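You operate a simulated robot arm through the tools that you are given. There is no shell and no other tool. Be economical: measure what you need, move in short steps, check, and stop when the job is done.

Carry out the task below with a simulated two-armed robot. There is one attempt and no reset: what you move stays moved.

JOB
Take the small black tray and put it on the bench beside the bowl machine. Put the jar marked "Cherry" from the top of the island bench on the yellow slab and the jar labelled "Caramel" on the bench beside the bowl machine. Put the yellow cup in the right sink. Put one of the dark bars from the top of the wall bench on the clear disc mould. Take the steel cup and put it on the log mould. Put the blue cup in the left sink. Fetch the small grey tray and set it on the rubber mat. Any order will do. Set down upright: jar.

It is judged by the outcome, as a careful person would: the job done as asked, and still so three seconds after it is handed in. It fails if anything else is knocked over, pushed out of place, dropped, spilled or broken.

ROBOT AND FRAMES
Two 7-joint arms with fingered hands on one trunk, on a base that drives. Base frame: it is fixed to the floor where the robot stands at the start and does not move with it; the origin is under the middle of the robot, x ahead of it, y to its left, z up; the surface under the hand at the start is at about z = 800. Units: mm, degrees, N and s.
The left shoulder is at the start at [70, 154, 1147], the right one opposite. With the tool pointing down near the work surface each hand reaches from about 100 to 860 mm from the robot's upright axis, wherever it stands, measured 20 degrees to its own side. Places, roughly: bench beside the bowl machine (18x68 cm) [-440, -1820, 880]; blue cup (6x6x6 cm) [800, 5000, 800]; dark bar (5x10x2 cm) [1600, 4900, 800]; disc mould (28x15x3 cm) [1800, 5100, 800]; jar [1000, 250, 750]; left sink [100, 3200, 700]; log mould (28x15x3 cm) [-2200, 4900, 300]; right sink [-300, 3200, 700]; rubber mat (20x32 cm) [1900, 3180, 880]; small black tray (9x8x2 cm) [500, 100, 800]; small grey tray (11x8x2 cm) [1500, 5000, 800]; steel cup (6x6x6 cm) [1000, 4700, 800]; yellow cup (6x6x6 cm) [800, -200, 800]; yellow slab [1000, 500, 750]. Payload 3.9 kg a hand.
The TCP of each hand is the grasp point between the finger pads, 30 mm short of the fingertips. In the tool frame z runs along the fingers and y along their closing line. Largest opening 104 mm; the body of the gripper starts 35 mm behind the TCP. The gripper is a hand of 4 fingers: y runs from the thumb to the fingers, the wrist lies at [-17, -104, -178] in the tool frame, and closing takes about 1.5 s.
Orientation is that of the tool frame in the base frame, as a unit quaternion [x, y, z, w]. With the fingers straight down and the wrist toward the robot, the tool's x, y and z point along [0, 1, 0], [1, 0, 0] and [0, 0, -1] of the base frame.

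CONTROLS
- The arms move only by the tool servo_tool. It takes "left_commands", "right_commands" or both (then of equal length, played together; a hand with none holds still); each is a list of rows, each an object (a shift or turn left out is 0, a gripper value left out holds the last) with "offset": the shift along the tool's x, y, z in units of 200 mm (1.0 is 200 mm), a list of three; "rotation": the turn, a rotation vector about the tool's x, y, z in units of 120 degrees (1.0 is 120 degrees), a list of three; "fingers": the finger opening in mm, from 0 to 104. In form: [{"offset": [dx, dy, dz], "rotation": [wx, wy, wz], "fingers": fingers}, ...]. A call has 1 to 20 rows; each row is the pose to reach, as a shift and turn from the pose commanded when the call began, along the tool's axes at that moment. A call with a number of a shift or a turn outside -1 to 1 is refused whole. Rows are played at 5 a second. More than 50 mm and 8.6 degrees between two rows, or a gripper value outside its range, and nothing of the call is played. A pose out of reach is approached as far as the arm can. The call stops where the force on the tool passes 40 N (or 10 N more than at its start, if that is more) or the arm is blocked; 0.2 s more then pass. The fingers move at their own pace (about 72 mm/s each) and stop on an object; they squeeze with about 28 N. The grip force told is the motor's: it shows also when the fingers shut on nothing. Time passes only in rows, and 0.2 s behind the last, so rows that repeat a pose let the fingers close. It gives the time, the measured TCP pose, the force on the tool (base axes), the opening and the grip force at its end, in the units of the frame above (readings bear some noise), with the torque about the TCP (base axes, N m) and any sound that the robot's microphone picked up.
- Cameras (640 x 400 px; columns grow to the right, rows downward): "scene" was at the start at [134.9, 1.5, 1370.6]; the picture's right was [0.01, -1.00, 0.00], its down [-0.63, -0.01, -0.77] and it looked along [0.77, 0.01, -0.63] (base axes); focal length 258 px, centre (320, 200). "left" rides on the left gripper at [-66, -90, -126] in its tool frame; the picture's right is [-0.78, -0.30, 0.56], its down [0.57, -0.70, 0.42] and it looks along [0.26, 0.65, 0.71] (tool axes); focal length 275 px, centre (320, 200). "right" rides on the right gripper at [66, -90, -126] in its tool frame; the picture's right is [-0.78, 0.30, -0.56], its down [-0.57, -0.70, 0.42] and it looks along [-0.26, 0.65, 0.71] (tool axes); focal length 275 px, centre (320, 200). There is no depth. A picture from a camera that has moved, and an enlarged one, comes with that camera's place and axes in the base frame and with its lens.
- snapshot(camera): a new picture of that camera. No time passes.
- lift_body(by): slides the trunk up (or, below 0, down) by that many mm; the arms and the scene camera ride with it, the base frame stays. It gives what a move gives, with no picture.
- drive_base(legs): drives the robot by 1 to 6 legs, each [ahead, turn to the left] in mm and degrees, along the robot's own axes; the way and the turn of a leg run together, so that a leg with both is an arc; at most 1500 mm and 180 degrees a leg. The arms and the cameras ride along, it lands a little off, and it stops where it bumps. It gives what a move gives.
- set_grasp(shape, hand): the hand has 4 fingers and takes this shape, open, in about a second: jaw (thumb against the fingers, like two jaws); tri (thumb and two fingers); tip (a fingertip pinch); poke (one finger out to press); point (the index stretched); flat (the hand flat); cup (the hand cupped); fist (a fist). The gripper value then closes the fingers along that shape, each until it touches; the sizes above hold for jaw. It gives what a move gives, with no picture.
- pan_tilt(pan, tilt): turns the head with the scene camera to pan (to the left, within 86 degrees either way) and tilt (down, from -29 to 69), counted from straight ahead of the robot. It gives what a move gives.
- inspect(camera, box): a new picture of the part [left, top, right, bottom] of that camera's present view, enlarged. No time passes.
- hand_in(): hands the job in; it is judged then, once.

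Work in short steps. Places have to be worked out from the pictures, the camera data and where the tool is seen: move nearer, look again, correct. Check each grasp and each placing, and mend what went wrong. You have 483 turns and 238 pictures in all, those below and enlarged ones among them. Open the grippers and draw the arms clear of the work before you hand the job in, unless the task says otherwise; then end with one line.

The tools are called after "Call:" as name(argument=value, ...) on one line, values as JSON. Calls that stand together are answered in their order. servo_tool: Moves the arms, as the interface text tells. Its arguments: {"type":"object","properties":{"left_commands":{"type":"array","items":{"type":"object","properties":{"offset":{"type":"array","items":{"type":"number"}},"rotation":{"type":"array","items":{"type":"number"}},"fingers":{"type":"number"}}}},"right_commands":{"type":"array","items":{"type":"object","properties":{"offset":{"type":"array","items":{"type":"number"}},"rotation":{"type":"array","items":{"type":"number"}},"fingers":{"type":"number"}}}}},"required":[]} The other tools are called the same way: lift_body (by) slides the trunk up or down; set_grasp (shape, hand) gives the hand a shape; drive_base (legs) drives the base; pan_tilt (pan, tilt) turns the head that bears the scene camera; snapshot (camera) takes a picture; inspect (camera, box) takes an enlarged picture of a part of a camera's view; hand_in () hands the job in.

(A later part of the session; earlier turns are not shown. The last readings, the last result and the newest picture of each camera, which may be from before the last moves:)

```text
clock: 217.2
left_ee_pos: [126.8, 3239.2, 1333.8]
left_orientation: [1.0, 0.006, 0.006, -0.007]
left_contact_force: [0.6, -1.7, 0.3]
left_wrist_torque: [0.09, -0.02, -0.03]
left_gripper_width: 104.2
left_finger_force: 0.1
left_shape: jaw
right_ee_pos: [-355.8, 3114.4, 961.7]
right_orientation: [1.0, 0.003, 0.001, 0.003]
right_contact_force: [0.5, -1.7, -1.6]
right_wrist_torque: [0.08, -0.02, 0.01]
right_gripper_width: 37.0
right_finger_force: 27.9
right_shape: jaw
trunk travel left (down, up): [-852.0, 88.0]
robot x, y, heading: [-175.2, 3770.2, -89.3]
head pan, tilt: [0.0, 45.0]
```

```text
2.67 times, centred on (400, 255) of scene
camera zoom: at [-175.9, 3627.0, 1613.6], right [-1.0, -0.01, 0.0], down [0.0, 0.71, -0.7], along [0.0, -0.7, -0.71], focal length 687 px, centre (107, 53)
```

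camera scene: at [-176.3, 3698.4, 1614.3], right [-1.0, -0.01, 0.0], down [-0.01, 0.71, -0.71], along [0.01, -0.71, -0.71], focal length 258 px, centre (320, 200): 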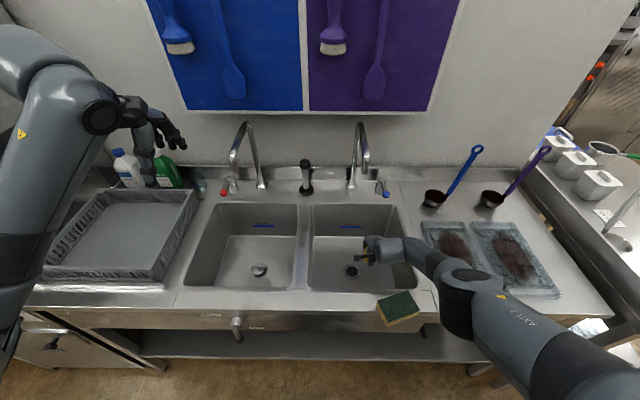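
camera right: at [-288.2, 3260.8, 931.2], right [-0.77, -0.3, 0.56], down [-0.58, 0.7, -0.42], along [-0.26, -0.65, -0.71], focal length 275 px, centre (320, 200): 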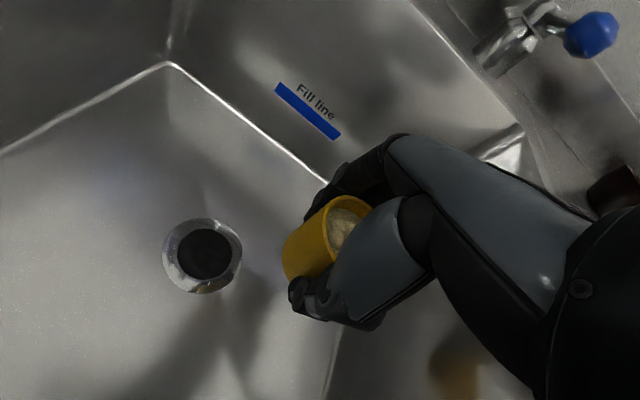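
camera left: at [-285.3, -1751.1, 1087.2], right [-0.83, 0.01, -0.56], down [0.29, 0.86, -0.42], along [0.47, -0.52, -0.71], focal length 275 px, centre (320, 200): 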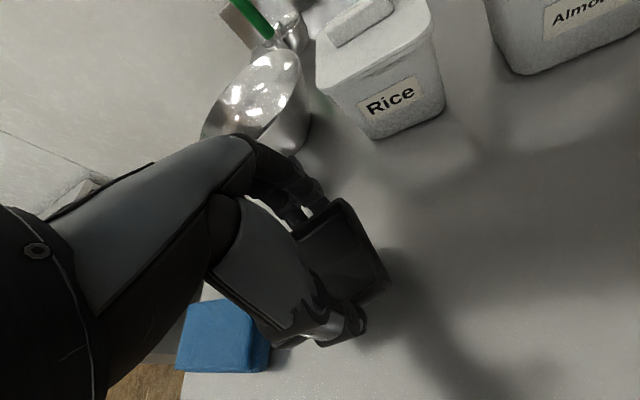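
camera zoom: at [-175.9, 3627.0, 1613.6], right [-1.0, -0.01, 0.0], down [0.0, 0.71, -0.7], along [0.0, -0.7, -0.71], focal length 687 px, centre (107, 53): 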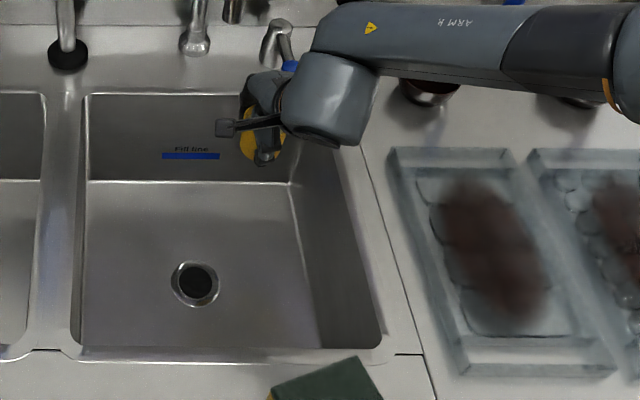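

The hand is now at (-356,3114), behind the drain. I shift slightly left and lower, first by arm, then by trunk.

Call:
servo_tool(right_commands=[{"offset": [0.1, 0, 0.15]}, {"offset": [0.1, 0, 0.3]}, {"offset": [0.1, 0, 0.45]}, {"offset": [0.1, 0, 0.45]}])

Call:
lift_body(by=-100)

Call:
inspect(camera="scene", box=[280, 180, 600, 380])

Call:
snapshot(camera="right")

```text
clock: 218.2
left_ee_pos: [127.7, 3250.3, 1337.7]
left_orientation: [1.0, 0.006, 0.005, -0.002]
left_contact_force: [0.6, -0.5, 0.4]
left_wrist_torque: [0.02, 0.01, -0.03]
left_gripper_width: 104.1
left_finger_force: 0.2
left_shape: jaw
right_ee_pos: [-336.1, 3120.8, 876.0]
right_orientation: [1.0, 0.003, -0.001, 0.009]
right_contact_force: [1.0, -0.4, -0.5]
right_wrist_torque: [0.01, 0.01, 0.01]
right_gripper_width: 37.1
right_finger_force: 28.2
right_shape: jaw
trunk travel left (down, up): [-852.0, 88.0]
robot x, y, heading: [-175.6, 3768.9, -89.6]
head pan, tilt: [0.0, 45.0]
```

```text
clock: 219.5
left_ee_pos: [127.8, 3248.2, 1237.0]
left_orientation: [1.0, 0.005, 0.006, -0.004]
left_contact_force: [-0.1, -0.8, 0.8]
left_wrist_torque: [-0.02, 0.0, 0.02]
left_gripper_width: 104.3
left_finger_force: 0.1
left_shape: jaw
right_ee_pos: [-335.7, 3118.0, 775.1]
right_orientation: [1.0, 0.003, 0.001, 0.007]
right_contact_force: [-0.6, 0.0, -0.5]
right_wrist_torque: [0.0, 0.0, 0.0]
right_gripper_width: 36.9
right_finger_force: 27.8
right_shape: jaw
trunk travel left (down, up): [-752.0, 188.0]
robot x, y, heading: [-176.4, 3769.1, -89.9]
head pan, tilt: [0.0, 45.0]
```

```text
2.00 times, centred on (440, 280) of scene
camera zoom: at [-175.9, 3636.1, 1514.2], right [-1.0, -0.01, 0.0], down [0.0, 0.71, -0.71], along [0.0, -0.71, -0.71], focal length 516 px, centre (80, 40)
```

zoom: 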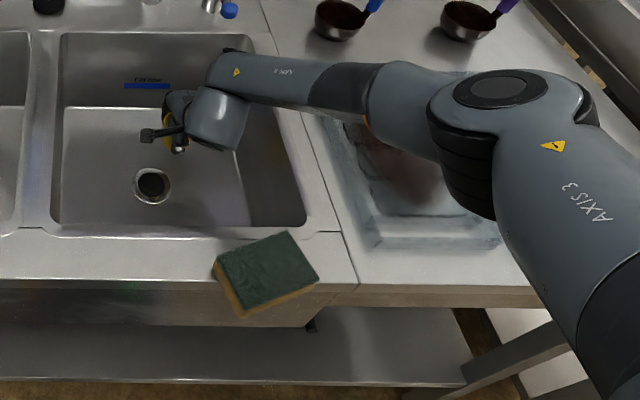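

```text
143 pictures are left
camera right: at [-271.3, 3210.6, 899.7], right [-0.77, -0.29, 0.56], down [-0.58, 0.69, -0.43], along [-0.26, -0.66, -0.7], focal length 275 px, centre (320, 200)
```

right: 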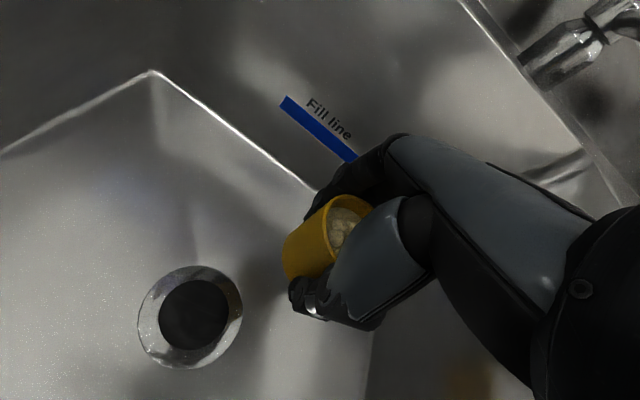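

Clear so far. I lower with the arm now, keeping the elbow above the trays.

Call:
servo_tool(right_commands=[{"offset": [0, 0, 0.1]}, {"offset": [0, 0, 0.2]}, {"offset": [0, 0, 0.2]}])

Call:
inspect(camera="scene", box=[280, 180, 600, 380])

```text
clock: 220.3
left_ee_pos: [128.9, 3247.9, 1237.5]
left_orientation: [1.0, 0.006, 0.005, -0.003]
left_contact_force: [0.5, -0.3, -0.6]
left_wrist_torque: [-0.02, 0.02, 0.0]
left_gripper_width: 103.9
left_finger_force: 0.0
left_shape: jaw
right_ee_pos: [-337.9, 3117.1, 736.0]
right_orientation: [1.0, 0.003, 0.0, 0.007]
right_contact_force: [0.3, -0.1, -0.4]
right_wrist_torque: [-0.01, 0.04, -0.02]
right_gripper_width: 36.9
right_finger_force: 28.3
right_shape: jaw
trunk travel left (down, up): [-752.0, 188.0]
robot x, y, heading: [-175.2, 3766.5, -89.9]
head pan, tilt: [0.0, 45.0]
```

```text
2.00 times, centred on (440, 280) of scene
camera zoom: at [-176.1, 3637.1, 1514.3], right [-1.0, -0.01, 0.0], down [0.0, 0.71, -0.71], along [0.0, -0.71, -0.71], focal length 516 px, centre (80, 40)
```

zoom: 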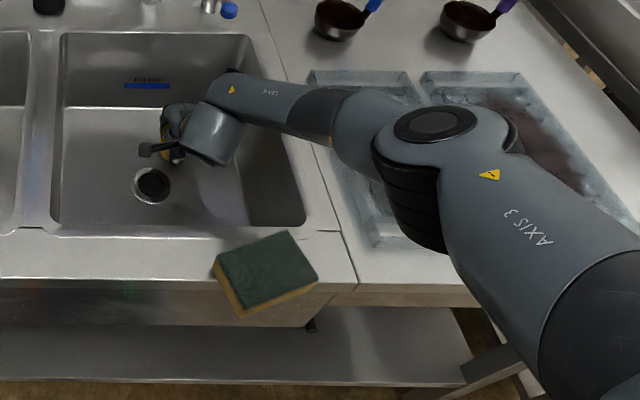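

Good: now z=736 with clearances kept. I continue in small steps.

Call:
servo_tool(right_commands=[{"offset": [0, 0, 0.03]}, {"offset": [0, 0, 0.06]}, {"offset": [0, 0, 0.06]}])

Call:
servo_tool(right_commands=[{"offset": [0, 0, 0.015]}, {"offset": [0, 0, 0.03]}, {"offset": [0, 0, 0.03]}])

Call:
servo_tool(right_commands=[{"offset": [0, 0, 0.01]}, {"offset": [0, 0, 0.02]}, {"offset": [0, 0, 0.02]}])

```text
clock: 221.1
left_ee_pos: [128.3, 3247.3, 1235.9]
left_orientation: [1.0, 0.006, 0.006, -0.003]
left_contact_force: [0.1, -0.1, 0.2]
left_wrist_torque: [-0.02, 0.0, 0.04]
left_gripper_width: 103.9
left_finger_force: 0.2
left_shape: jaw
right_ee_pos: [-336.4, 3118.9, 723.3]
right_orientation: [1.0, 0.003, -0.001, 0.007]
right_contact_force: [-0.2, -0.2, -0.4]
right_wrist_torque: [0.02, -0.01, -0.01]
right_gripper_width: 37.0
right_finger_force: 28.1
right_shape: jaw
trunk travel left (down, up): [-752.0, 188.0]
robot x, y, heading: [-178.0, 3768.6, -89.7]
head pan, tilt: [0.0, 45.0]
```

```text
clock: 221.9
left_ee_pos: [127.0, 3246.7, 1236.9]
left_orientation: [1.0, 0.005, 0.006, -0.003]
left_contact_force: [0.5, -0.1, -0.7]
left_wrist_torque: [0.0, -0.01, -0.01]
left_gripper_width: 104.1
left_finger_force: 0.0
left_shape: jaw
right_ee_pos: [-336.9, 3119.2, 717.4]
right_orientation: [1.0, 0.003, 0.0, 0.007]
right_contact_force: [0.6, -0.5, -0.5]
right_wrist_torque: [0.01, 0.01, -0.03]
right_gripper_width: 37.0
right_finger_force: 27.9
right_shape: jaw
trunk travel left (down, up): [-752.0, 188.0]
robot x, y, heading: [-179.1, 3768.3, -89.4]
head pan, tilt: [0.0, 45.0]
```

```text
clock: 222.7
left_ee_pos: [128.1, 3246.8, 1236.7]
left_orientation: [1.0, 0.006, 0.007, -0.003]
left_contact_force: [0.0, -0.2, -0.1]
left_wrist_torque: [0.0, 0.03, -0.01]
left_gripper_width: 104.0
left_finger_force: 0.1
left_shape: jaw
right_ee_pos: [-337.1, 3118.7, 711.9]
right_orientation: [1.0, 0.004, 0.0, 0.007]
right_contact_force: [0.0, -0.2, -0.7]
right_wrist_torque: [-0.01, -0.03, 0.02]
right_gripper_width: 37.1
right_finger_force: 27.5
right_shape: jaw
trunk travel left (down, up): [-752.0, 188.0]
robot x, y, heading: [-180.0, 3766.2, -89.7]
head pan, tilt: [0.0, 45.0]
```

Call:
servo_tool(right_commands=[{"offset": [0, 0, 0.015]}, {"offset": [0, 0, 0.03]}, {"offset": [0, 0, 0.03]}])

Call:
snapshot(camera="right")

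```text
clock: 223.5
left_ee_pos: [127.4, 3246.9, 1236.2]
left_orientation: [1.0, 0.005, 0.006, -0.003]
left_contact_force: [0.4, -0.5, -0.5]
left_wrist_torque: [-0.01, 0.02, -0.03]
left_gripper_width: 104.1
left_finger_force: 0.1
left_shape: jaw
right_ee_pos: [-336.8, 3119.0, 707.4]
right_orientation: [1.0, 0.003, 0.0, 0.007]
right_contact_force: [-0.2, 0.6, -1.1]
right_wrist_torque: [0.01, -0.04, -0.01]
right_gripper_width: 37.0
right_finger_force: 28.8
right_shape: jaw
trunk travel left (down, up): [-752.0, 188.0]
robot x, y, heading: [-173.3, 3767.1, -89.7]
head pan, tilt: [0.0, 45.0]
```

```text
141 pictures are left
camera right: at [-271.7, 3210.1, 832.1], right [-0.77, -0.29, 0.56], down [-0.58, 0.69, -0.43], along [-0.26, -0.66, -0.7], focal length 275 px, centre (320, 200)
```

right: 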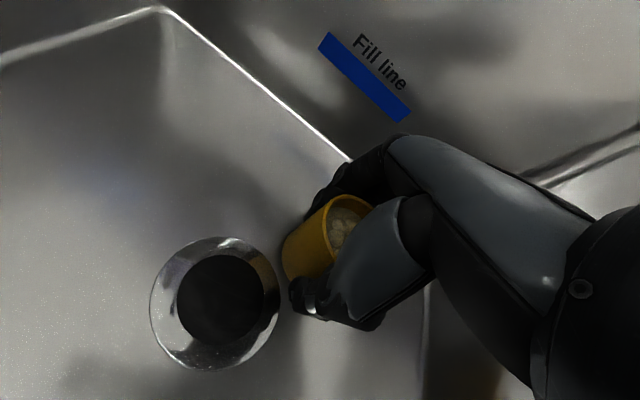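

No contact yet; I keep going in 4 mm steps.

Call:
servo_tool(right_commands=[{"offset": [0, 0, 0.01]}, {"offset": [0, 0, 0.02]}, {"offset": [0, 0, 0.02]}])

Call:
servo_tool(right_commands=[{"offset": [0, 0, 0.01]}, {"offset": [0, 0, 0.02]}, {"offset": [0, 0, 0.02]}])

Call:
servo_tool(right_commands=[{"offset": [0, 0, 0.01]}, {"offset": [0, 0, 0.02]}, {"offset": [0, 0, 0.02]}])

```text
clock: 224.3
left_ee_pos: [126.9, 3247.8, 1237.4]
left_orientation: [1.0, 0.005, 0.006, -0.003]
left_contact_force: [0.0, 0.6, -0.5]
left_wrist_torque: [0.01, 0.0, 0.0]
left_gripper_width: 104.2
left_finger_force: 0.0
left_shape: jaw
right_ee_pos: [-334.9, 3119.0, 703.2]
right_orientation: [1.0, 0.004, 0.0, 0.007]
right_contact_force: [0.0, 0.1, 0.3]
right_wrist_torque: [0.01, 0.0, 0.0]
right_gripper_width: 36.6
right_finger_force: 28.0
right_shape: jaw
trunk travel left (down, up): [-752.0, 188.0]
robot x, y, heading: [-179.1, 3770.0, -89.6]
head pan, tilt: [0.0, 45.0]
```

```text
clock: 225.1
left_ee_pos: [128.4, 3248.9, 1237.5]
left_orientation: [1.0, 0.005, 0.006, -0.002]
left_contact_force: [0.0, 0.6, 0.4]
left_wrist_torque: [0.02, -0.04, 0.01]
left_gripper_width: 104.0
left_finger_force: 0.1
left_shape: jaw
right_ee_pos: [-335.3, 3117.9, 702.4]
right_orientation: [1.0, 0.003, 0.0, 0.01]
right_contact_force: [-1.0, -1.2, 13.6]
right_wrist_torque: [-0.27, 0.14, 0.0]
right_gripper_width: 37.7
right_finger_force: 28.1
right_shape: jaw
trunk travel left (down, up): [-752.0, 188.0]
robot x, y, heading: [-174.0, 3770.2, -89.5]
head pan, tilt: [0.0, 45.0]
```

```text
clock: 225.9
left_ee_pos: [128.6, 3252.8, 1238.3]
left_orientation: [1.0, 0.005, 0.006, -0.001]
left_contact_force: [0.0, 0.6, -0.1]
left_wrist_torque: [-0.02, 0.0, 0.0]
left_gripper_width: 103.8
left_finger_force: 0.0
left_shape: jaw
right_ee_pos: [-335.6, 3118.0, 701.0]
right_orientation: [1.0, 0.002, -0.001, 0.011]
right_contact_force: [-3.3, -0.3, 34.4]
right_wrist_torque: [-0.37, 0.25, -0.04]
right_gripper_width: 39.4
right_finger_force: 28.4
right_shape: jaw
trunk travel left (down, up): [-752.0, 188.0]
robot x, y, heading: [-177.7, 3767.3, -89.7]
head pan, tilt: [0.0, 45.0]
```

Firm contact with the floor at z≈702. I relax upward a touch, then release and look.

Call:
servo_tool(right_commands=[{"offset": [0, 0, -0.015]}, {"offset": [0, 0, -0.03]}, {"offset": [0, 0, -0.03]}])

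Call:
servo_tool(right_commands=[{"fingers": 60}, {"fingers": 75}, {"fingers": 80}, {"fingers": 80}])

Call:
servo_tool(right_commands=[{"offset": [0, 0, -0.15]}, {"offset": [0, 0, -0.35]}, {"offset": [0, 0, -0.55]}, {"offset": [0, 0, -0.75]}, {"offset": [0, 0, -0.95]}])

Call:
snapshot(camera="right")

```text
clock: 226.7
left_ee_pos: [129.0, 3250.8, 1237.1]
left_orientation: [1.0, 0.006, 0.007, -0.002]
left_contact_force: [0.6, 0.4, -0.1]
left_wrist_torque: [-0.02, -0.01, 0.02]
left_gripper_width: 103.9
left_finger_force: 0.1
left_shape: jaw
right_ee_pos: [-336.8, 3118.8, 702.0]
right_orientation: [1.0, 0.004, 0.0, 0.007]
right_contact_force: [-1.3, -5.0, 13.4]
right_wrist_torque: [-0.43, 0.11, -0.01]
right_gripper_width: 38.7
right_finger_force: 28.4
right_shape: jaw
trunk travel left (down, up): [-752.0, 188.0]
robot x, y, heading: [-173.4, 3769.2, -89.5]
head pan, tilt: [0.0, 45.0]
```

```text
clock: 227.7
left_ee_pos: [128.0, 3248.2, 1236.9]
left_orientation: [1.0, 0.006, 0.006, -0.003]
left_contact_force: [-0.7, -0.5, 1.1]
left_wrist_torque: [0.0, 0.03, 0.02]
left_gripper_width: 103.8
left_finger_force: 0.2
left_shape: jaw
right_ee_pos: [-336.1, 3118.5, 700.4]
right_orientation: [1.0, 0.003, -0.001, 0.006]
right_contact_force: [-0.1, 0.8, -0.8]
right_wrist_torque: [-0.01, -0.01, -0.02]
right_gripper_width: 80.0
right_finger_force: 0.1
right_shape: jaw
trunk travel left (down, up): [-752.0, 188.0]
robot x, y, heading: [-174.3, 3770.5, -89.5]
head pan, tilt: [0.0, 45.0]
```

```text
clock: 228.9
left_ee_pos: [127.9, 3247.8, 1236.8]
left_orientation: [1.0, 0.005, 0.006, -0.003]
left_contact_force: [0.3, -0.2, 0.1]
left_wrist_torque: [0.0, 0.01, 0.0]
left_gripper_width: 104.0
left_finger_force: 0.0
left_shape: jaw
right_ee_pos: [-335.5, 3118.3, 890.2]
right_orientation: [1.0, 0.003, -0.001, 0.007]
right_contact_force: [-0.6, 0.3, -0.8]
right_wrist_torque: [0.01, 0.0, -0.05]
right_gripper_width: 79.5
right_finger_force: 0.0
right_shape: jaw
trunk travel left (down, up): [-752.0, 188.0]
robot x, y, heading: [-173.0, 3766.9, -89.5]
head pan, tilt: [0.0, 45.0]
```

```text
140 pictures are left
camera right: at [-270.5, 3211.2, 1015.7], right [-0.77, -0.29, 0.56], down [-0.58, 0.69, -0.43], along [-0.26, -0.66, -0.7], focal length 275 px, centre (320, 200)
```

right: 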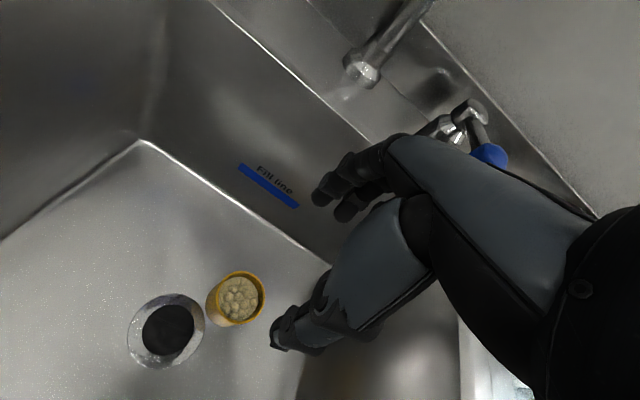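

The yellow cup stands upright in the right sink with its contents. I lift the hand out, away from the tap, and look at the sponge.

Call:
servo_tool(right_commands=[{"offset": [0, -0.1, -0.15]}, {"offset": [0, -0.25, -0.3]}, {"offset": [0, -0.4, -0.45]}, {"offset": [0, -0.5, -0.65]}, {"offset": [0, -0.5, -0.85]}, {"offset": [0, -0.5, -1.0]}])

Call:
inspect(camera="scene", box=[240, 160, 560, 360])

Call:
snapshot(camera="right")

```text
clock: 230.3
left_ee_pos: [127.6, 3248.0, 1237.2]
left_orientation: [1.0, 0.006, 0.006, -0.002]
left_contact_force: [0.1, -0.1, 0.1]
left_wrist_torque: [0.0, 0.03, -0.01]
left_gripper_width: 103.9
left_finger_force: 0.1
left_shape: jaw
right_ee_pos: [-336.1, 3223.2, 1090.3]
right_orientation: [1.0, 0.004, -0.001, 0.007]
right_contact_force: [-0.7, -0.4, 0.2]
right_wrist_torque: [-0.02, -0.01, -0.05]
right_gripper_width: 79.6
right_finger_force: 0.1
right_shape: jaw
trunk travel left (down, up): [-752.0, 188.0]
robot x, y, heading: [-177.8, 3768.2, -89.7]
head pan, tilt: [0.0, 45.0]
```

```text
2.00 times, centred on (400, 260) of scene
camera zoom: at [-176.0, 3637.1, 1514.2], right [-1.0, -0.01, 0.0], down [0.0, 0.71, -0.71], along [0.0, -0.71, -0.71], focal length 516 px, centre (160, 80)
```

zoom: 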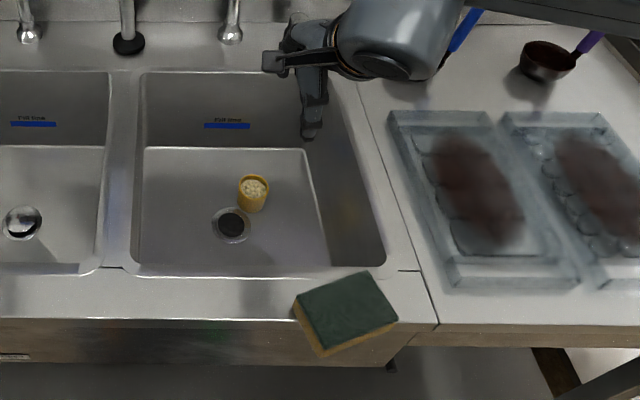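

```text
138 pictures are left
camera right: at [-271.3, 3315.8, 1214.4], right [-0.77, -0.29, 0.56], down [-0.58, 0.69, -0.43], along [-0.26, -0.66, -0.7], focal length 275 px, centre (320, 200)
```

right: 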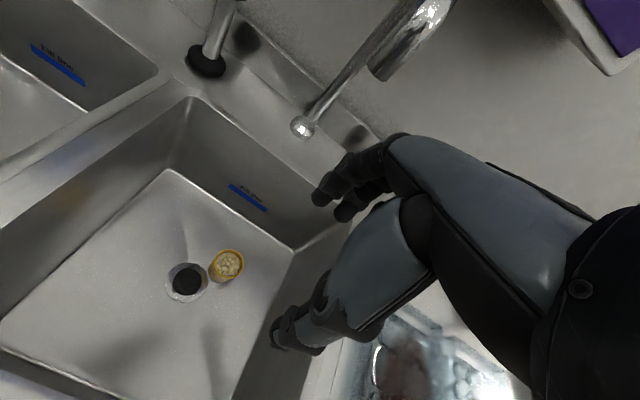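

The sponge now hangs partly over the front edge at about (-391,3400), rotated ~19°; it was originally at (-388,3368), square to the edge. I back off 200 mm and position the right hand to put it back.

Call:
drive_base(legs=[[-200, 0]])

Call:
snapshot(camera="right")

Call:
inspect(camera="scene", box=[240, 160, 560, 360])

```text
clock: 231.9
left_ee_pos: [126.1, 3444.9, 1235.9]
left_orientation: [1.0, 0.006, 0.006, -0.004]
left_contact_force: [0.0, -0.6, -0.5]
left_wrist_torque: [0.03, -0.01, -0.01]
left_gripper_width: 104.1
left_finger_force: 0.0
left_shape: jaw
right_ee_pos: [-336.5, 3419.6, 1088.0]
right_orientation: [1.0, 0.004, 0.0, 0.007]
right_contact_force: [0.4, 0.3, 0.6]
right_wrist_torque: [0.06, 0.02, 0.04]
right_gripper_width: 79.9
right_finger_force: 0.1
right_shape: jaw
trunk travel left (down, up): [-752.0, 188.0]
robot x, y, heading: [-175.9, 3965.9, -89.3]
head pan, tilt: [0.0, 45.0]
```

```text
137 pictures are left
camera right: at [-272.2, 3512.2, 1213.1], right [-0.77, -0.3, 0.56], down [-0.58, 0.69, -0.43], along [-0.26, -0.66, -0.71], focal length 275 px, centre (320, 200)
```

right: 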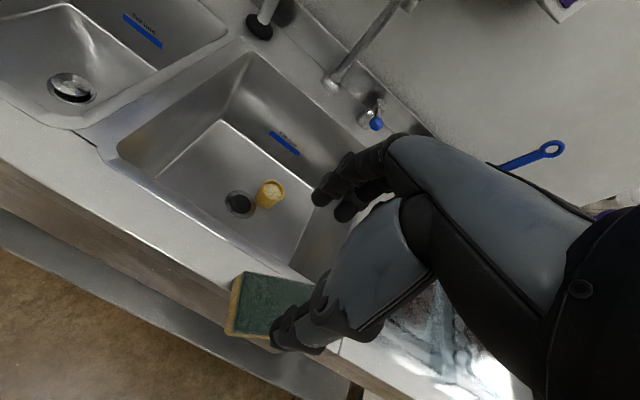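

```text
2.00 times, centred on (400, 260) of scene
camera zoom: at [-177.2, 3833.2, 1513.9], right [-1.0, -0.01, 0.0], down [-0.01, 0.71, -0.71], along [0.01, -0.71, -0.71], focal length 516 px, centre (160, 80)
```

zoom: 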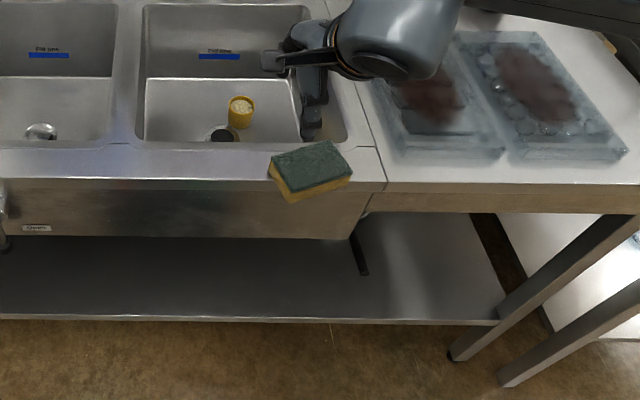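

The sponge's centre is about (-387,3395). I align the hand with it (yaw 19°), open to 95 mm, and hover.

Call:
servo_tool(right_commands=[{"offset": [-0.08, 0.04, 0.15], "rotation": [0, 0, -0.06], "fingers": 95}, {"offset": [-0.16, 0.08, 0.3], "rotation": [0, 0, -0.12], "fingers": 95}, {"offset": [-0.25, 0.123, 0.45], "rotation": [0, 0, -0.158], "fingers": 95}, {"offset": [-0.25, 0.123, 0.62], "rotation": [0, 0, -0.158], "fingers": 95}, {"offset": [-0.25, 0.123, 0.62], "rotation": [0, 0, -0.158], "fingers": 95}])

Call:
snapshot(camera="right")

Call:
inspect(camera="scene", box=[300, 180, 460, 280])

```text
clock: 233.1
left_ee_pos: [126.0, 3447.5, 1236.5]
left_orientation: [1.0, 0.007, 0.007, -0.004]
left_contact_force: [0.1, 0.6, 0.2]
left_wrist_torque: [0.02, 0.0, -0.01]
left_gripper_width: 104.2
left_finger_force: 0.2
left_shape: jaw
right_ee_pos: [-386.1, 3396.4, 967.7]
right_orientation: [0.986, 0.168, -0.001, 0.007]
right_contact_force: [0.4, -0.4, 0.0]
right_wrist_torque: [-0.02, 0.02, 0.01]
right_gripper_width: 94.6
right_finger_force: 0.0
right_shape: jaw
trunk travel left (down, up): [-752.0, 188.0]
robot x, y, heading: [-176.0, 3968.3, -89.8]
head pan, tilt: [0.0, 45.0]
```

```text
135 pictures are left
camera right: at [-354.9, 3505.9, 1091.7], right [-0.63, -0.53, 0.56], down [-0.77, 0.47, -0.43], along [-0.04, -0.71, -0.7], focal length 275 px, centre (320, 200)
```

right: 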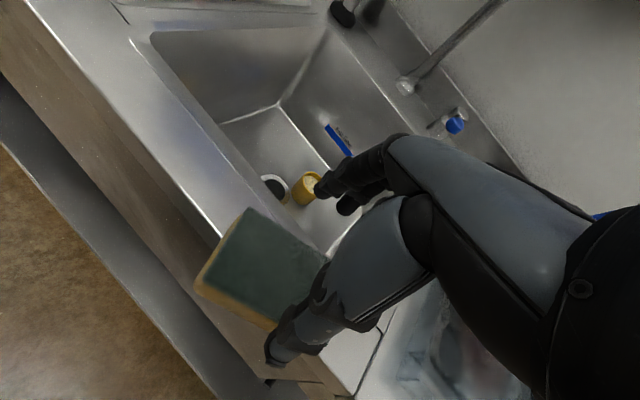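

```text
4.00 times, centred on (380, 230) of scene
camera zoom: at [-177.0, 3836.4, 1514.3], right [-1.0, -0.01, 0.0], down [-0.01, 0.71, -0.71], along [0.01, -0.71, -0.71], focal length 1031 px, centre (80, 80)
```

zoom: 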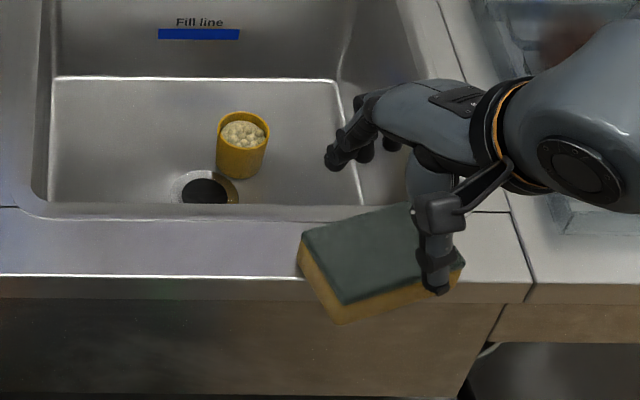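

Aligned. I descend so the fingertips straddle the sponge, then close.

Call:
servo_tool(right_commands=[{"offset": [0.01, -0.01, 0.13]}, {"offset": [0.01, -0.01, 0.25]}, {"offset": [0.01, -0.01, 0.25]}])

Call:
inspect(camera="scene", box=[300, 180, 460, 280])

```text
clock: 233.9
left_ee_pos: [127.1, 3446.5, 1236.5]
left_orientation: [1.0, 0.006, 0.006, -0.003]
left_contact_force: [0.0, 0.4, 0.1]
left_wrist_torque: [-0.01, -0.03, 0.0]
left_gripper_width: 104.0
left_finger_force: 0.0
left_shape: jaw
right_ee_pos: [-386.8, 3397.0, 918.6]
right_orientation: [0.986, 0.169, -0.001, 0.007]
right_contact_force: [0.4, -0.6, -0.5]
right_wrist_torque: [0.0, 0.01, -0.02]
right_gripper_width: 94.7
right_finger_force: 0.0
right_shape: jaw
trunk travel left (down, up): [-752.0, 188.0]
robot x, y, heading: [-178.4, 3970.3, -89.9]
head pan, tilt: [0.0, 45.0]
```

```text
4.00 times, centred on (380, 230) of scene
camera zoom: at [-177.0, 3836.7, 1514.3], right [-1.0, -0.01, 0.0], down [-0.01, 0.71, -0.71], along [0.01, -0.71, -0.71], focal length 1031 px, centre (80, 80)
```

zoom: 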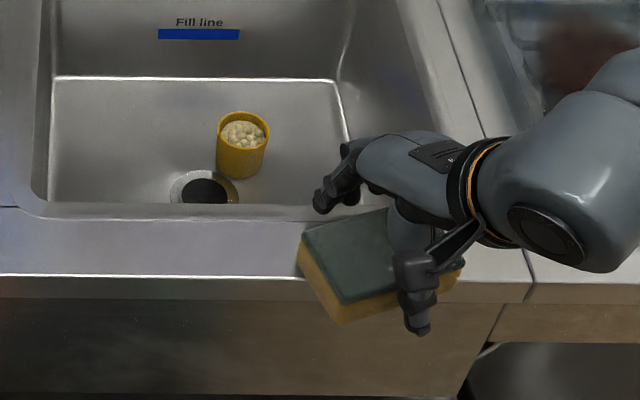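

Call:
servo_tool(right_commands=[{"fingers": 45}, {"fingers": 45}, {"fingers": 45}, {"fingers": 45}, {"fingers": 45}, {"fingers": 45}])

Call:
inspect(camera="scene", box=[300, 180, 460, 280])

```text
clock: 235.3
left_ee_pos: [126.1, 3446.6, 1236.3]
left_orientation: [1.0, 0.008, 0.007, -0.004]
left_contact_force: [-0.4, 0.7, -0.1]
left_wrist_torque: [-0.01, -0.02, -0.01]
left_gripper_width: 104.0
left_finger_force: 0.0
left_shape: jaw
right_ee_pos: [-386.4, 3397.4, 918.3]
right_orientation: [0.986, 0.169, -0.002, 0.007]
right_contact_force: [-0.1, 0.4, 0.6]
right_wrist_torque: [0.01, -0.01, 0.02]
right_gripper_width: 58.6
right_finger_force: 27.5
right_shape: jaw
trunk travel left (down, up): [-752.0, 188.0]
robot x, y, heading: [-176.4, 3970.1, -89.8]
head pan, tilt: [0.0, 45.0]
```

```text
4.00 times, centred on (380, 230) of scene
camera zoom: at [-177.2, 3836.1, 1514.2], right [-1.0, -0.01, 0.0], down [-0.01, 0.71, -0.71], along [0.01, -0.71, -0.71], focal length 1031 px, centre (80, 80)
```

zoom: 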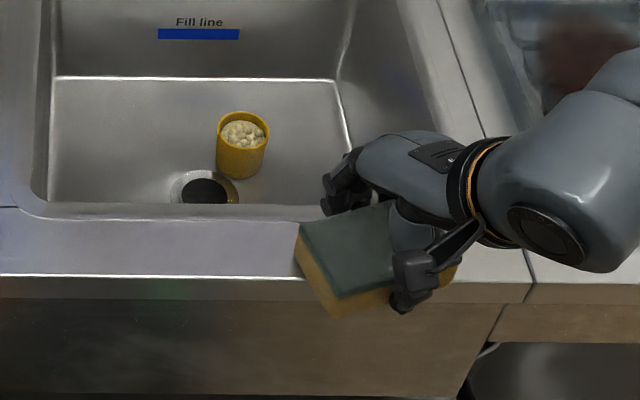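

The sponge is gripped. I lift it 15 mm, square it, move it 31 mm back from the edge, and set it down.

Call:
servo_tool(right_commands=[{"offset": [0, 0, -0.05]}, {"offset": [0, 0, -0.09]}, {"offset": [-0.04, 0.07, -0.09], "rotation": [0, 0, 0.05]}, {"offset": [-0.08, 0.137, -0.09], "rotation": [0, 0, 0.1]}, {"offset": [-0.08, 0.137, -0.09], "rotation": [0, 0, 0.158]}, {"offset": [-0.08, 0.137, -0.09], "rotation": [0, 0, 0.158]}, {"offset": [-0.08, 0.137, -0.045], "rotation": [0, 0, 0.158]}, {"offset": [-0.08, 0.137, -0.01], "rotation": [0, 0, 0.158]}, {"offset": [-0.08, 0.137, -0.01], "rotation": [0, 0, 0.158]}])

Call:
inspect(camera="scene", box=[300, 180, 460, 280])

```text
clock: 237.3
left_ee_pos: [127.5, 3446.6, 1235.9]
left_orientation: [1.0, 0.006, 0.006, -0.004]
left_contact_force: [0.2, 0.1, 0.0]
left_wrist_torque: [-0.03, -0.01, 0.02]
left_gripper_width: 104.4
left_finger_force: 0.2
left_shape: jaw
right_ee_pos: [-392.9, 3367.3, 919.5]
right_orientation: [1.0, 0.003, 0.0, 0.007]
right_contact_force: [-0.7, 0.2, 1.8]
right_wrist_torque: [-0.05, 0.01, 0.0]
right_gripper_width: 58.9
right_finger_force: 28.1
right_shape: jaw
trunk travel left (down, up): [-752.0, 188.0]
robot x, y, heading: [-174.6, 3970.3, -89.6]
head pan, tilt: [0.0, 45.0]
```

```text
4.00 times, centred on (380, 230) of scene
camera zoom: at [-177.2, 3836.4, 1514.3], right [-1.0, -0.01, 0.0], down [-0.01, 0.71, -0.71], along [0.01, -0.71, -0.71], focal length 1031 px, centre (80, 80)
```

zoom: 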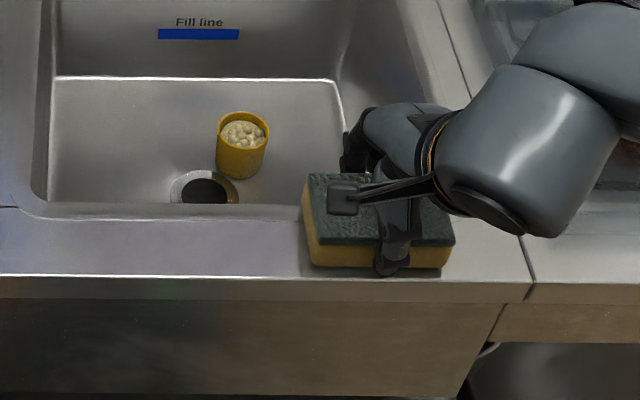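

The sponge is back, square on the deck. I release it and lift away.

Call:
servo_tool(right_commands=[{"fingers": 90}, {"fingers": 90}, {"fingers": 90}, {"fingers": 90}])

Call:
servo_tool(right_commands=[{"offset": [0, 0, -0.2]}, {"offset": [0, 0, -0.4]}, {"offset": [0, 0, -0.6]}, {"offset": [0, 0, -0.8]}, {"offset": [0.1, 0, -1.0]}])

Call:
inspect(camera="scene", box=[240, 160, 560, 360])

```text
clock: 238.3
left_ee_pos: [127.8, 3447.2, 1236.8]
left_orientation: [1.0, 0.006, 0.006, -0.003]
left_contact_force: [0.2, 0.8, 0.1]
left_wrist_torque: [-0.01, 0.03, -0.01]
left_gripper_width: 104.0
left_finger_force: 0.1
left_shape: jaw
right_ee_pos: [-393.2, 3365.7, 918.3]
right_orientation: [1.0, 0.003, 0.0, 0.007]
right_contact_force: [0.7, -0.5, -0.1]
right_wrist_torque: [-0.04, -0.01, 0.01]
right_gripper_width: 90.0
right_finger_force: 0.1
right_shape: jaw
trunk travel left (down, up): [-752.0, 188.0]
robot x, y, heading: [-177.7, 3965.5, -89.7]
head pan, tilt: [0.0, 45.0]
```

```text
clock: 239.5
left_ee_pos: [129.8, 3447.4, 1237.1]
left_orientation: [1.0, 0.007, 0.005, -0.003]
left_contact_force: [1.3, 0.1, 0.9]
left_wrist_torque: [-0.01, -0.01, 0.01]
left_gripper_width: 104.1
left_finger_force: 0.1
left_shape: jaw
right_ee_pos: [-367.4, 3368.9, 1115.7]
right_orientation: [1.0, 0.005, -0.001, 0.007]
right_contact_force: [0.7, -0.7, -0.7]
right_wrist_torque: [0.01, 0.04, -0.01]
right_gripper_width: 89.8
right_finger_force: 0.0
right_shape: jaw
trunk travel left (down, up): [-752.0, 188.0]
robot x, y, heading: [-178.2, 3967.0, -89.6]
head pan, tilt: [0.0, 45.0]
```

```text
2.00 times, centred on (400, 260) of scene
camera zoom: at [-175.4, 3836.1, 1514.2], right [-1.0, -0.01, 0.0], down [-0.01, 0.71, -0.71], along [0.0, -0.71, -0.71], focal length 516 px, centre (160, 80)
```

zoom: 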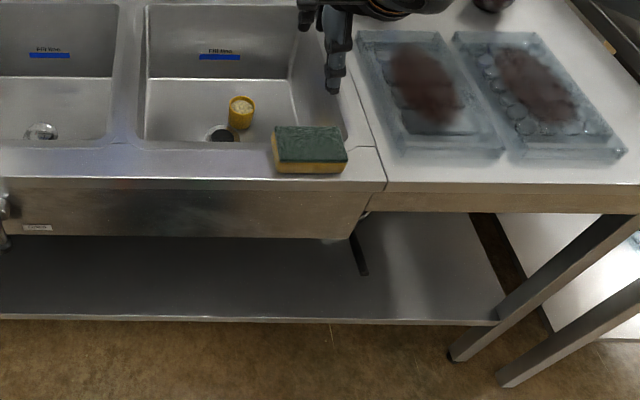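

The sponge is back in place. Next I turn east and drive along the aisle to the bench with the bars and the grey tray.

Call:
drive_base(legs=[[0, 89.6], [1200, 0]])

Call:
pan_tilt(pan=45, tilt=28)

Call:
snapshot(camera="scene")

Call:
pan_tilt(pan=-20, tilt=28)

Call:
snapshot(camera="scene")

```text
clock: 249.4
left_ee_pos: [1511.5, 4357.7, 1235.9]
left_orientation: [0.682, 0.731, 0.002, -0.007]
left_contact_force: [-0.4, -0.4, 0.6]
left_wrist_torque: [-0.02, -0.02, -0.03]
left_gripper_width: 104.0
left_finger_force: 0.0
left_shape: jaw
right_ee_pos: [1620.1, 3866.3, 1115.0]
right_orientation: [0.683, 0.73, 0.004, 0.004]
right_contact_force: [-0.8, -0.1, -0.1]
right_wrist_torque: [0.02, -0.04, -0.02]
right_gripper_width: 89.8
right_finger_force: 0.0
right_shape: jaw
trunk travel left (down, up): [-752.0, 188.0]
robot x, y, heading: [1011.4, 4021.1, 3.6]
head pan, tilt: [0.0, 45.0]
```

```text
clock: 250.5
left_ee_pos: [1511.5, 4356.3, 1236.7]
left_orientation: [0.681, 0.732, 0.001, -0.007]
left_contact_force: [-0.8, -0.3, 0.5]
left_wrist_torque: [0.02, -0.04, 0.01]
left_gripper_width: 104.5
left_finger_force: 0.0
left_shape: jaw
right_ee_pos: [1619.9, 3866.4, 1115.3]
right_orientation: [0.683, 0.73, 0.005, 0.003]
right_contact_force: [-0.3, 0.1, -0.1]
right_wrist_torque: [0.01, 0.01, -0.01]
right_gripper_width: 89.8
right_finger_force: 0.0
right_shape: jaw
trunk travel left (down, up): [-752.0, 188.0]
robot x, y, heading: [1012.4, 4020.4, 4.2]
head pan, tilt: [45.0, 28.0]
```

```text
129 pictures are left
camera scene: at [1120.1, 4094.8, 1540.0], right [0.75, -0.66, 0.0], down [-0.31, -0.35, -0.88], along [0.58, 0.66, -0.47], focal length 258 px, centre (320, 200)
```

scene: 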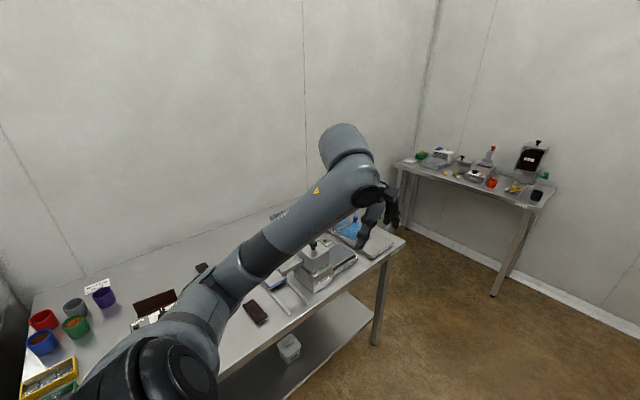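

```text
clock: 251.9
left_ee_pos: [1513.1, 4356.8, 1236.5]
left_orientation: [0.681, 0.732, 0.002, -0.007]
left_contact_force: [0.3, -0.4, 0.8]
left_wrist_torque: [-0.01, -0.01, 0.01]
left_gripper_width: 104.2
left_finger_force: 0.0
left_shape: jaw
right_ee_pos: [1618.5, 3864.9, 1114.9]
right_orientation: [0.683, 0.73, 0.006, 0.004]
right_contact_force: [0.3, 0.3, 1.0]
right_wrist_torque: [0.0, -0.01, 0.01]
right_gripper_width: 89.9
right_finger_force: 0.1
right_shape: jaw
trunk travel left (down, up): [-752.0, 188.0]
robot x, y, heading: [1009.0, 4021.5, 3.8]
head pan, tilt: [-20.0, 28.0]
```

```text
128 pictures are left
camera scene: at [1147.8, 4000.9, 1540.0], right [-0.28, -0.96, 0.0], down [-0.45, 0.13, -0.88], along [0.85, -0.25, -0.47], focal length 258 px, centre (320, 200)
```

scene: 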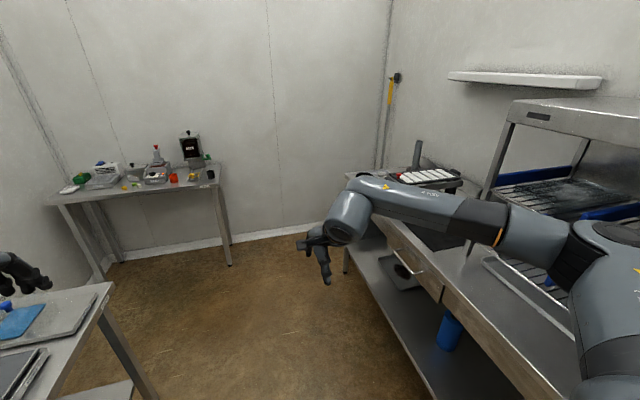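

The bench with the bars and moulds is to the left. I drive 400 mm further and turn to face it.

Call:
drive_base(legs=[[400, -4], [0, 90]])

Call:
pan_tilt(pan=0, tilt=42)

Call:
snapshot(camera="scene")

```text
clock: 258.2
left_ee_pos: [1104.9, 4559.4, 1237.3]
left_orientation: [-0.004, 1.0, -0.004, -0.006]
left_contact_force: [-0.5, 1.0, 0.4]
left_wrist_torque: [0.02, 0.02, 0.01]
left_gripper_width: 103.9
left_finger_force: 0.1
left_shape: jaw
right_ee_pos: [1603.9, 4634.4, 1114.8]
right_orientation: [-0.003, 1.0, 0.006, 0.0]
right_contact_force: [0.4, 0.1, -0.2]
right_wrist_torque: [0.03, 0.02, -0.03]
right_gripper_width: 89.8
right_finger_force: 0.0
right_shape: jaw
trunk travel left (down, up): [-752.0, 188.0]
robot x, y, heading: [1408.5, 4037.5, 90.4]
head pan, tilt: [-20.0, 28.0]
```

```text
clock: 259.0
left_ee_pos: [1104.4, 4557.8, 1237.3]
left_orientation: [-0.004, 1.0, -0.003, -0.007]
left_contact_force: [0.5, -0.2, -0.1]
left_wrist_torque: [0.0, 0.01, 0.01]
left_gripper_width: 104.1
left_finger_force: 0.1
left_shape: jaw
right_ee_pos: [1602.7, 4633.9, 1114.8]
right_orientation: [-0.003, 1.0, 0.007, 0.001]
right_contact_force: [0.1, 0.8, 0.1]
right_wrist_torque: [-0.02, 0.0, 0.01]
right_gripper_width: 89.6
right_finger_force: 0.1
right_shape: jaw
trunk travel left (down, up): [-752.0, 188.0]
robot x, y, heading: [1410.0, 4036.4, 90.1]
head pan, tilt: [0.0, 42.0]
```

```text
127 pictures are left
camera scene: at [1406.7, 4170.6, 1518.6], right [1.0, 0.0, 0.0], down [0.0, -0.67, -0.74], along [0.0, 0.74, -0.67], focal length 258 px, centre (320, 200)
```

scene: 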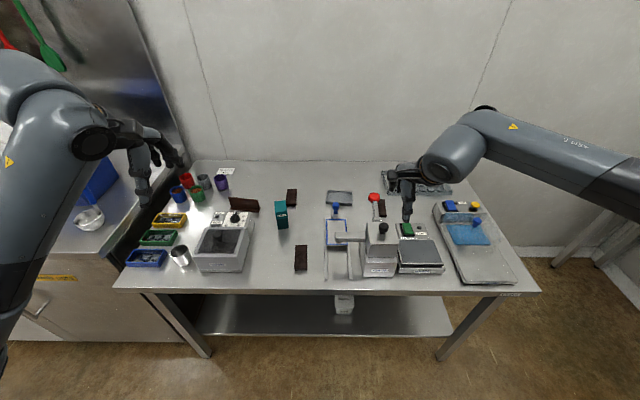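

A good overview. I enlarge both halves to identify each item.

Call:
inspect(camera="scene", box=[120, 160, 340, 298])

Call:
inspect(camera="scene", box=[270, 160, 540, 300])

```text
2.90 times, centred on (230, 229) of scene
camera zoom: at [1406.7, 4170.6, 1518.6], right [1.0, 0.0, 0.0], down [0.0, -0.67, -0.74], along [0.0, 0.74, -0.67], focal length 747 px, centre (581, 116)
```

zoom: 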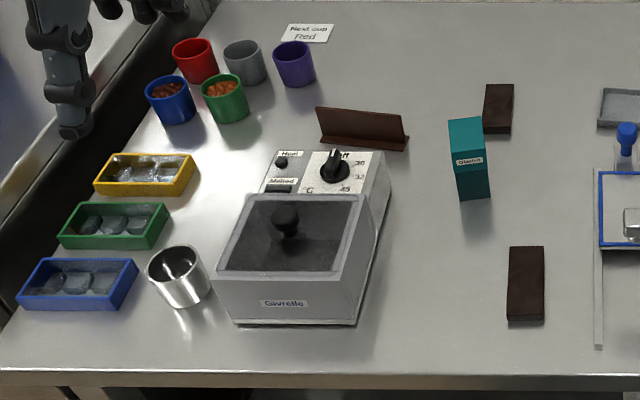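

```text
2.37 times, centred on (405, 230) of scene
camera zoom: at [1406.7, 4170.6, 1518.6], right [1.0, 0.0, 0.0], down [0.0, -0.67, -0.74], along [0.0, 0.74, -0.67], focal length 611 px, centre (118, 129)
```

zoom: 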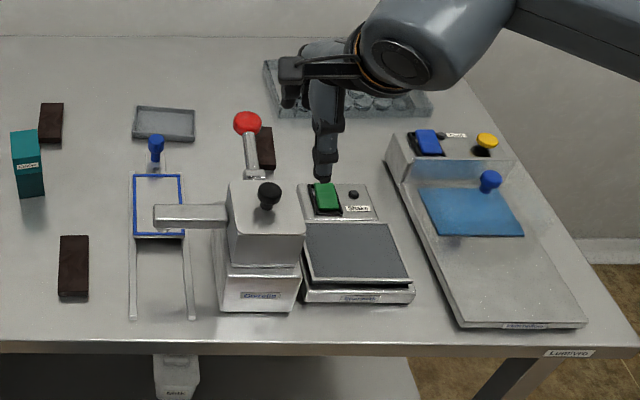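

Identified: the front bar at (1344,4667), grey tray at (1488,4964), clear disc mould at (1836,5054), steel cup at (958,4664), blue cup at (830,4962). I take the front bar with the right hand, yawing it so the fingers close across the bar's width.

Call:
servo_tool(right_commands=[{"offset": [0.1, 0, -0.05], "rotation": [0, 0, -0.07]}, {"offset": [0.2, 0, -0.05], "rotation": [0, 0, -0.14]}, {"offset": [0.3, 0, -0.05], "rotation": [0, 0, -0.21]}, {"offset": [0.4, 0, -0.05], "rotation": [0, 0, -0.28]}, {"offset": [0.5, 0, -0.05], "rotation": [0, 0, -0.35]}, {"offset": [0.6, 0, -0.05], "rotation": [0, 0, -0.42]}, {"offset": [0.7, 0, -0.05], "rotation": [0, 0, -0.49]}, {"offset": [0.8, 0.03, -0.05], "rotation": [0, 0, -0.56]}, {"offset": [0.9, 0.06, -0.05], "rotation": [0, 0, -0.63]}, {"offset": [0.98, 0.1, -0.05], "rotation": [0, 0, -0.7]}, {"offset": [0.98, 0.15, -0.05], "rotation": [0, 0, -0.75]}])

Call:
snapshot(camera="scene")

```text
clock: 261.4
left_ee_pos: [1105.8, 4559.5, 1235.7]
left_orientation: [-0.003, 1.0, -0.003, -0.005]
left_contact_force: [0.2, 0.8, -0.8]
left_wrist_torque: [-0.02, -0.01, 0.02]
left_gripper_width: 104.0
left_finger_force: 0.1
left_shape: jaw
right_ee_pos: [1409.2, 4643.9, 1153.3]
right_orientation: [-0.411, 0.894, 0.172, 0.057]
right_contact_force: [-0.3, 0.5, -1.8]
right_wrist_torque: [0.0, 0.01, -0.02]
right_gripper_width: 90.1
right_finger_force: 0.0
right_shape: jaw
right hand out of reach, approached as far as the arm can: row 5, 6, 7, 8, 9, 10, 11
trunk travel left (down, up): [-752.0, 188.0]
robot x, y, heading: [1410.0, 4035.7, 90.0]
head pan, tilt: [0.0, 42.0]
```

```text
124 pictures are left
camera scene: at [1407.7, 4172.4, 1518.4], right [1.0, 0.0, 0.0], down [0.0, -0.67, -0.74], along [0.0, 0.74, -0.67], focal length 258 px, centre (320, 200)
```

scene: 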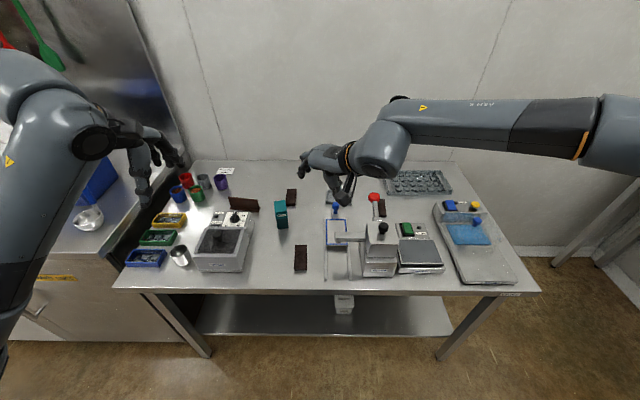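

The wrist cannot yaw that far here. I unwind it, and instead will turn the robot to heading 135° at about (1627,4101) so the bar lies better for the right hand.

Call:
servo_tool(right_commands=[{"rotation": [0.024, 0.008, 0.058]}, {"rotation": [0.048, 0.016, 0.116]}, {"rotation": [0.073, 0.024, 0.174]}, {"rotation": [0.097, 0.032, 0.232]}, {"rotation": [0.121, 0.04, 0.29]}, {"rotation": [0.146, 0.048, 0.348]}, {"rotation": [0.17, 0.056, 0.406]}, {"rotation": [0.17, 0.056, 0.406]}])

Call:
servo_tool(right_commands=[{"offset": [-0.2, 0, 0]}, {"offset": [-0.4, 0, 0]}, {"offset": [-0.6, 0, 0]}, {"offset": [-0.8, 0, 0]}, {"offset": [-0.95, 0, 0]}])

Call:
snapshot(camera="scene")

```text
clock: 263.2
left_ee_pos: [1106.6, 4558.4, 1236.0]
left_orientation: [-0.003, 1.0, -0.004, -0.006]
left_contact_force: [-0.3, 0.1, -0.6]
left_wrist_torque: [0.0, -0.03, 0.0]
left_gripper_width: 104.1
left_finger_force: 0.0
left_shape: jaw
right_ee_pos: [1408.4, 4643.4, 1157.5]
right_orientation: [0.0, 1.0, 0.0, 0.0]
right_contact_force: [0.1, 0.1, 0.1]
right_wrist_torque: [0.0, -0.02, -0.04]
right_gripper_width: 89.8
right_finger_force: 0.2
right_shape: jaw
trunk travel left (down, up): [-752.0, 188.0]
robot x, y, heading: [1409.2, 4032.4, 90.3]
head pan, tilt: [0.0, 42.0]
```

```text
clock: 264.4
left_ee_pos: [1108.8, 4557.4, 1237.8]
left_orientation: [-0.004, 1.0, -0.003, -0.007]
left_contact_force: [0.4, 0.7, 0.6]
left_wrist_torque: [0.0, 0.03, 0.0]
left_gripper_width: 104.2
left_finger_force: 0.1
left_shape: jaw
right_ee_pos: [1600.9, 4644.6, 1160.3]
right_orientation: [-0.001, 1.0, 0.0, 0.001]
right_contact_force: [-0.3, -0.3, 0.1]
right_wrist_torque: [-0.01, 0.01, -0.03]
right_gripper_width: 90.3
right_finger_force: 0.1
right_shape: jaw
trunk travel left (down, up): [-752.0, 188.0]
robot x, y, heading: [1407.6, 4037.2, 90.1]
head pan, tilt: [0.0, 42.0]
```

```text
123 pictures are left
camera scene: at [1408.4, 4170.1, 1518.6], right [1.0, 0.0, 0.0], down [0.0, -0.67, -0.74], along [0.0, 0.74, -0.67], focal length 258 px, centre (320, 200)
```

scene: 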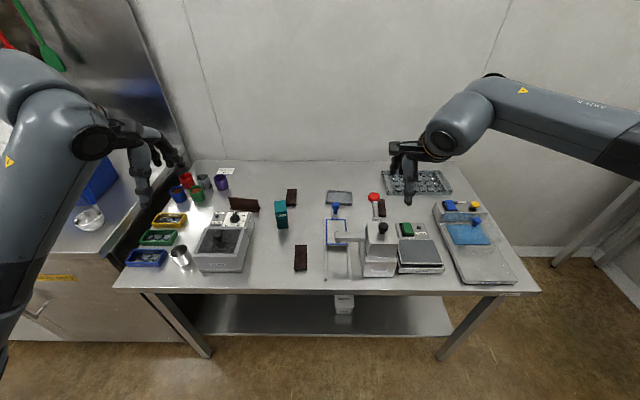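

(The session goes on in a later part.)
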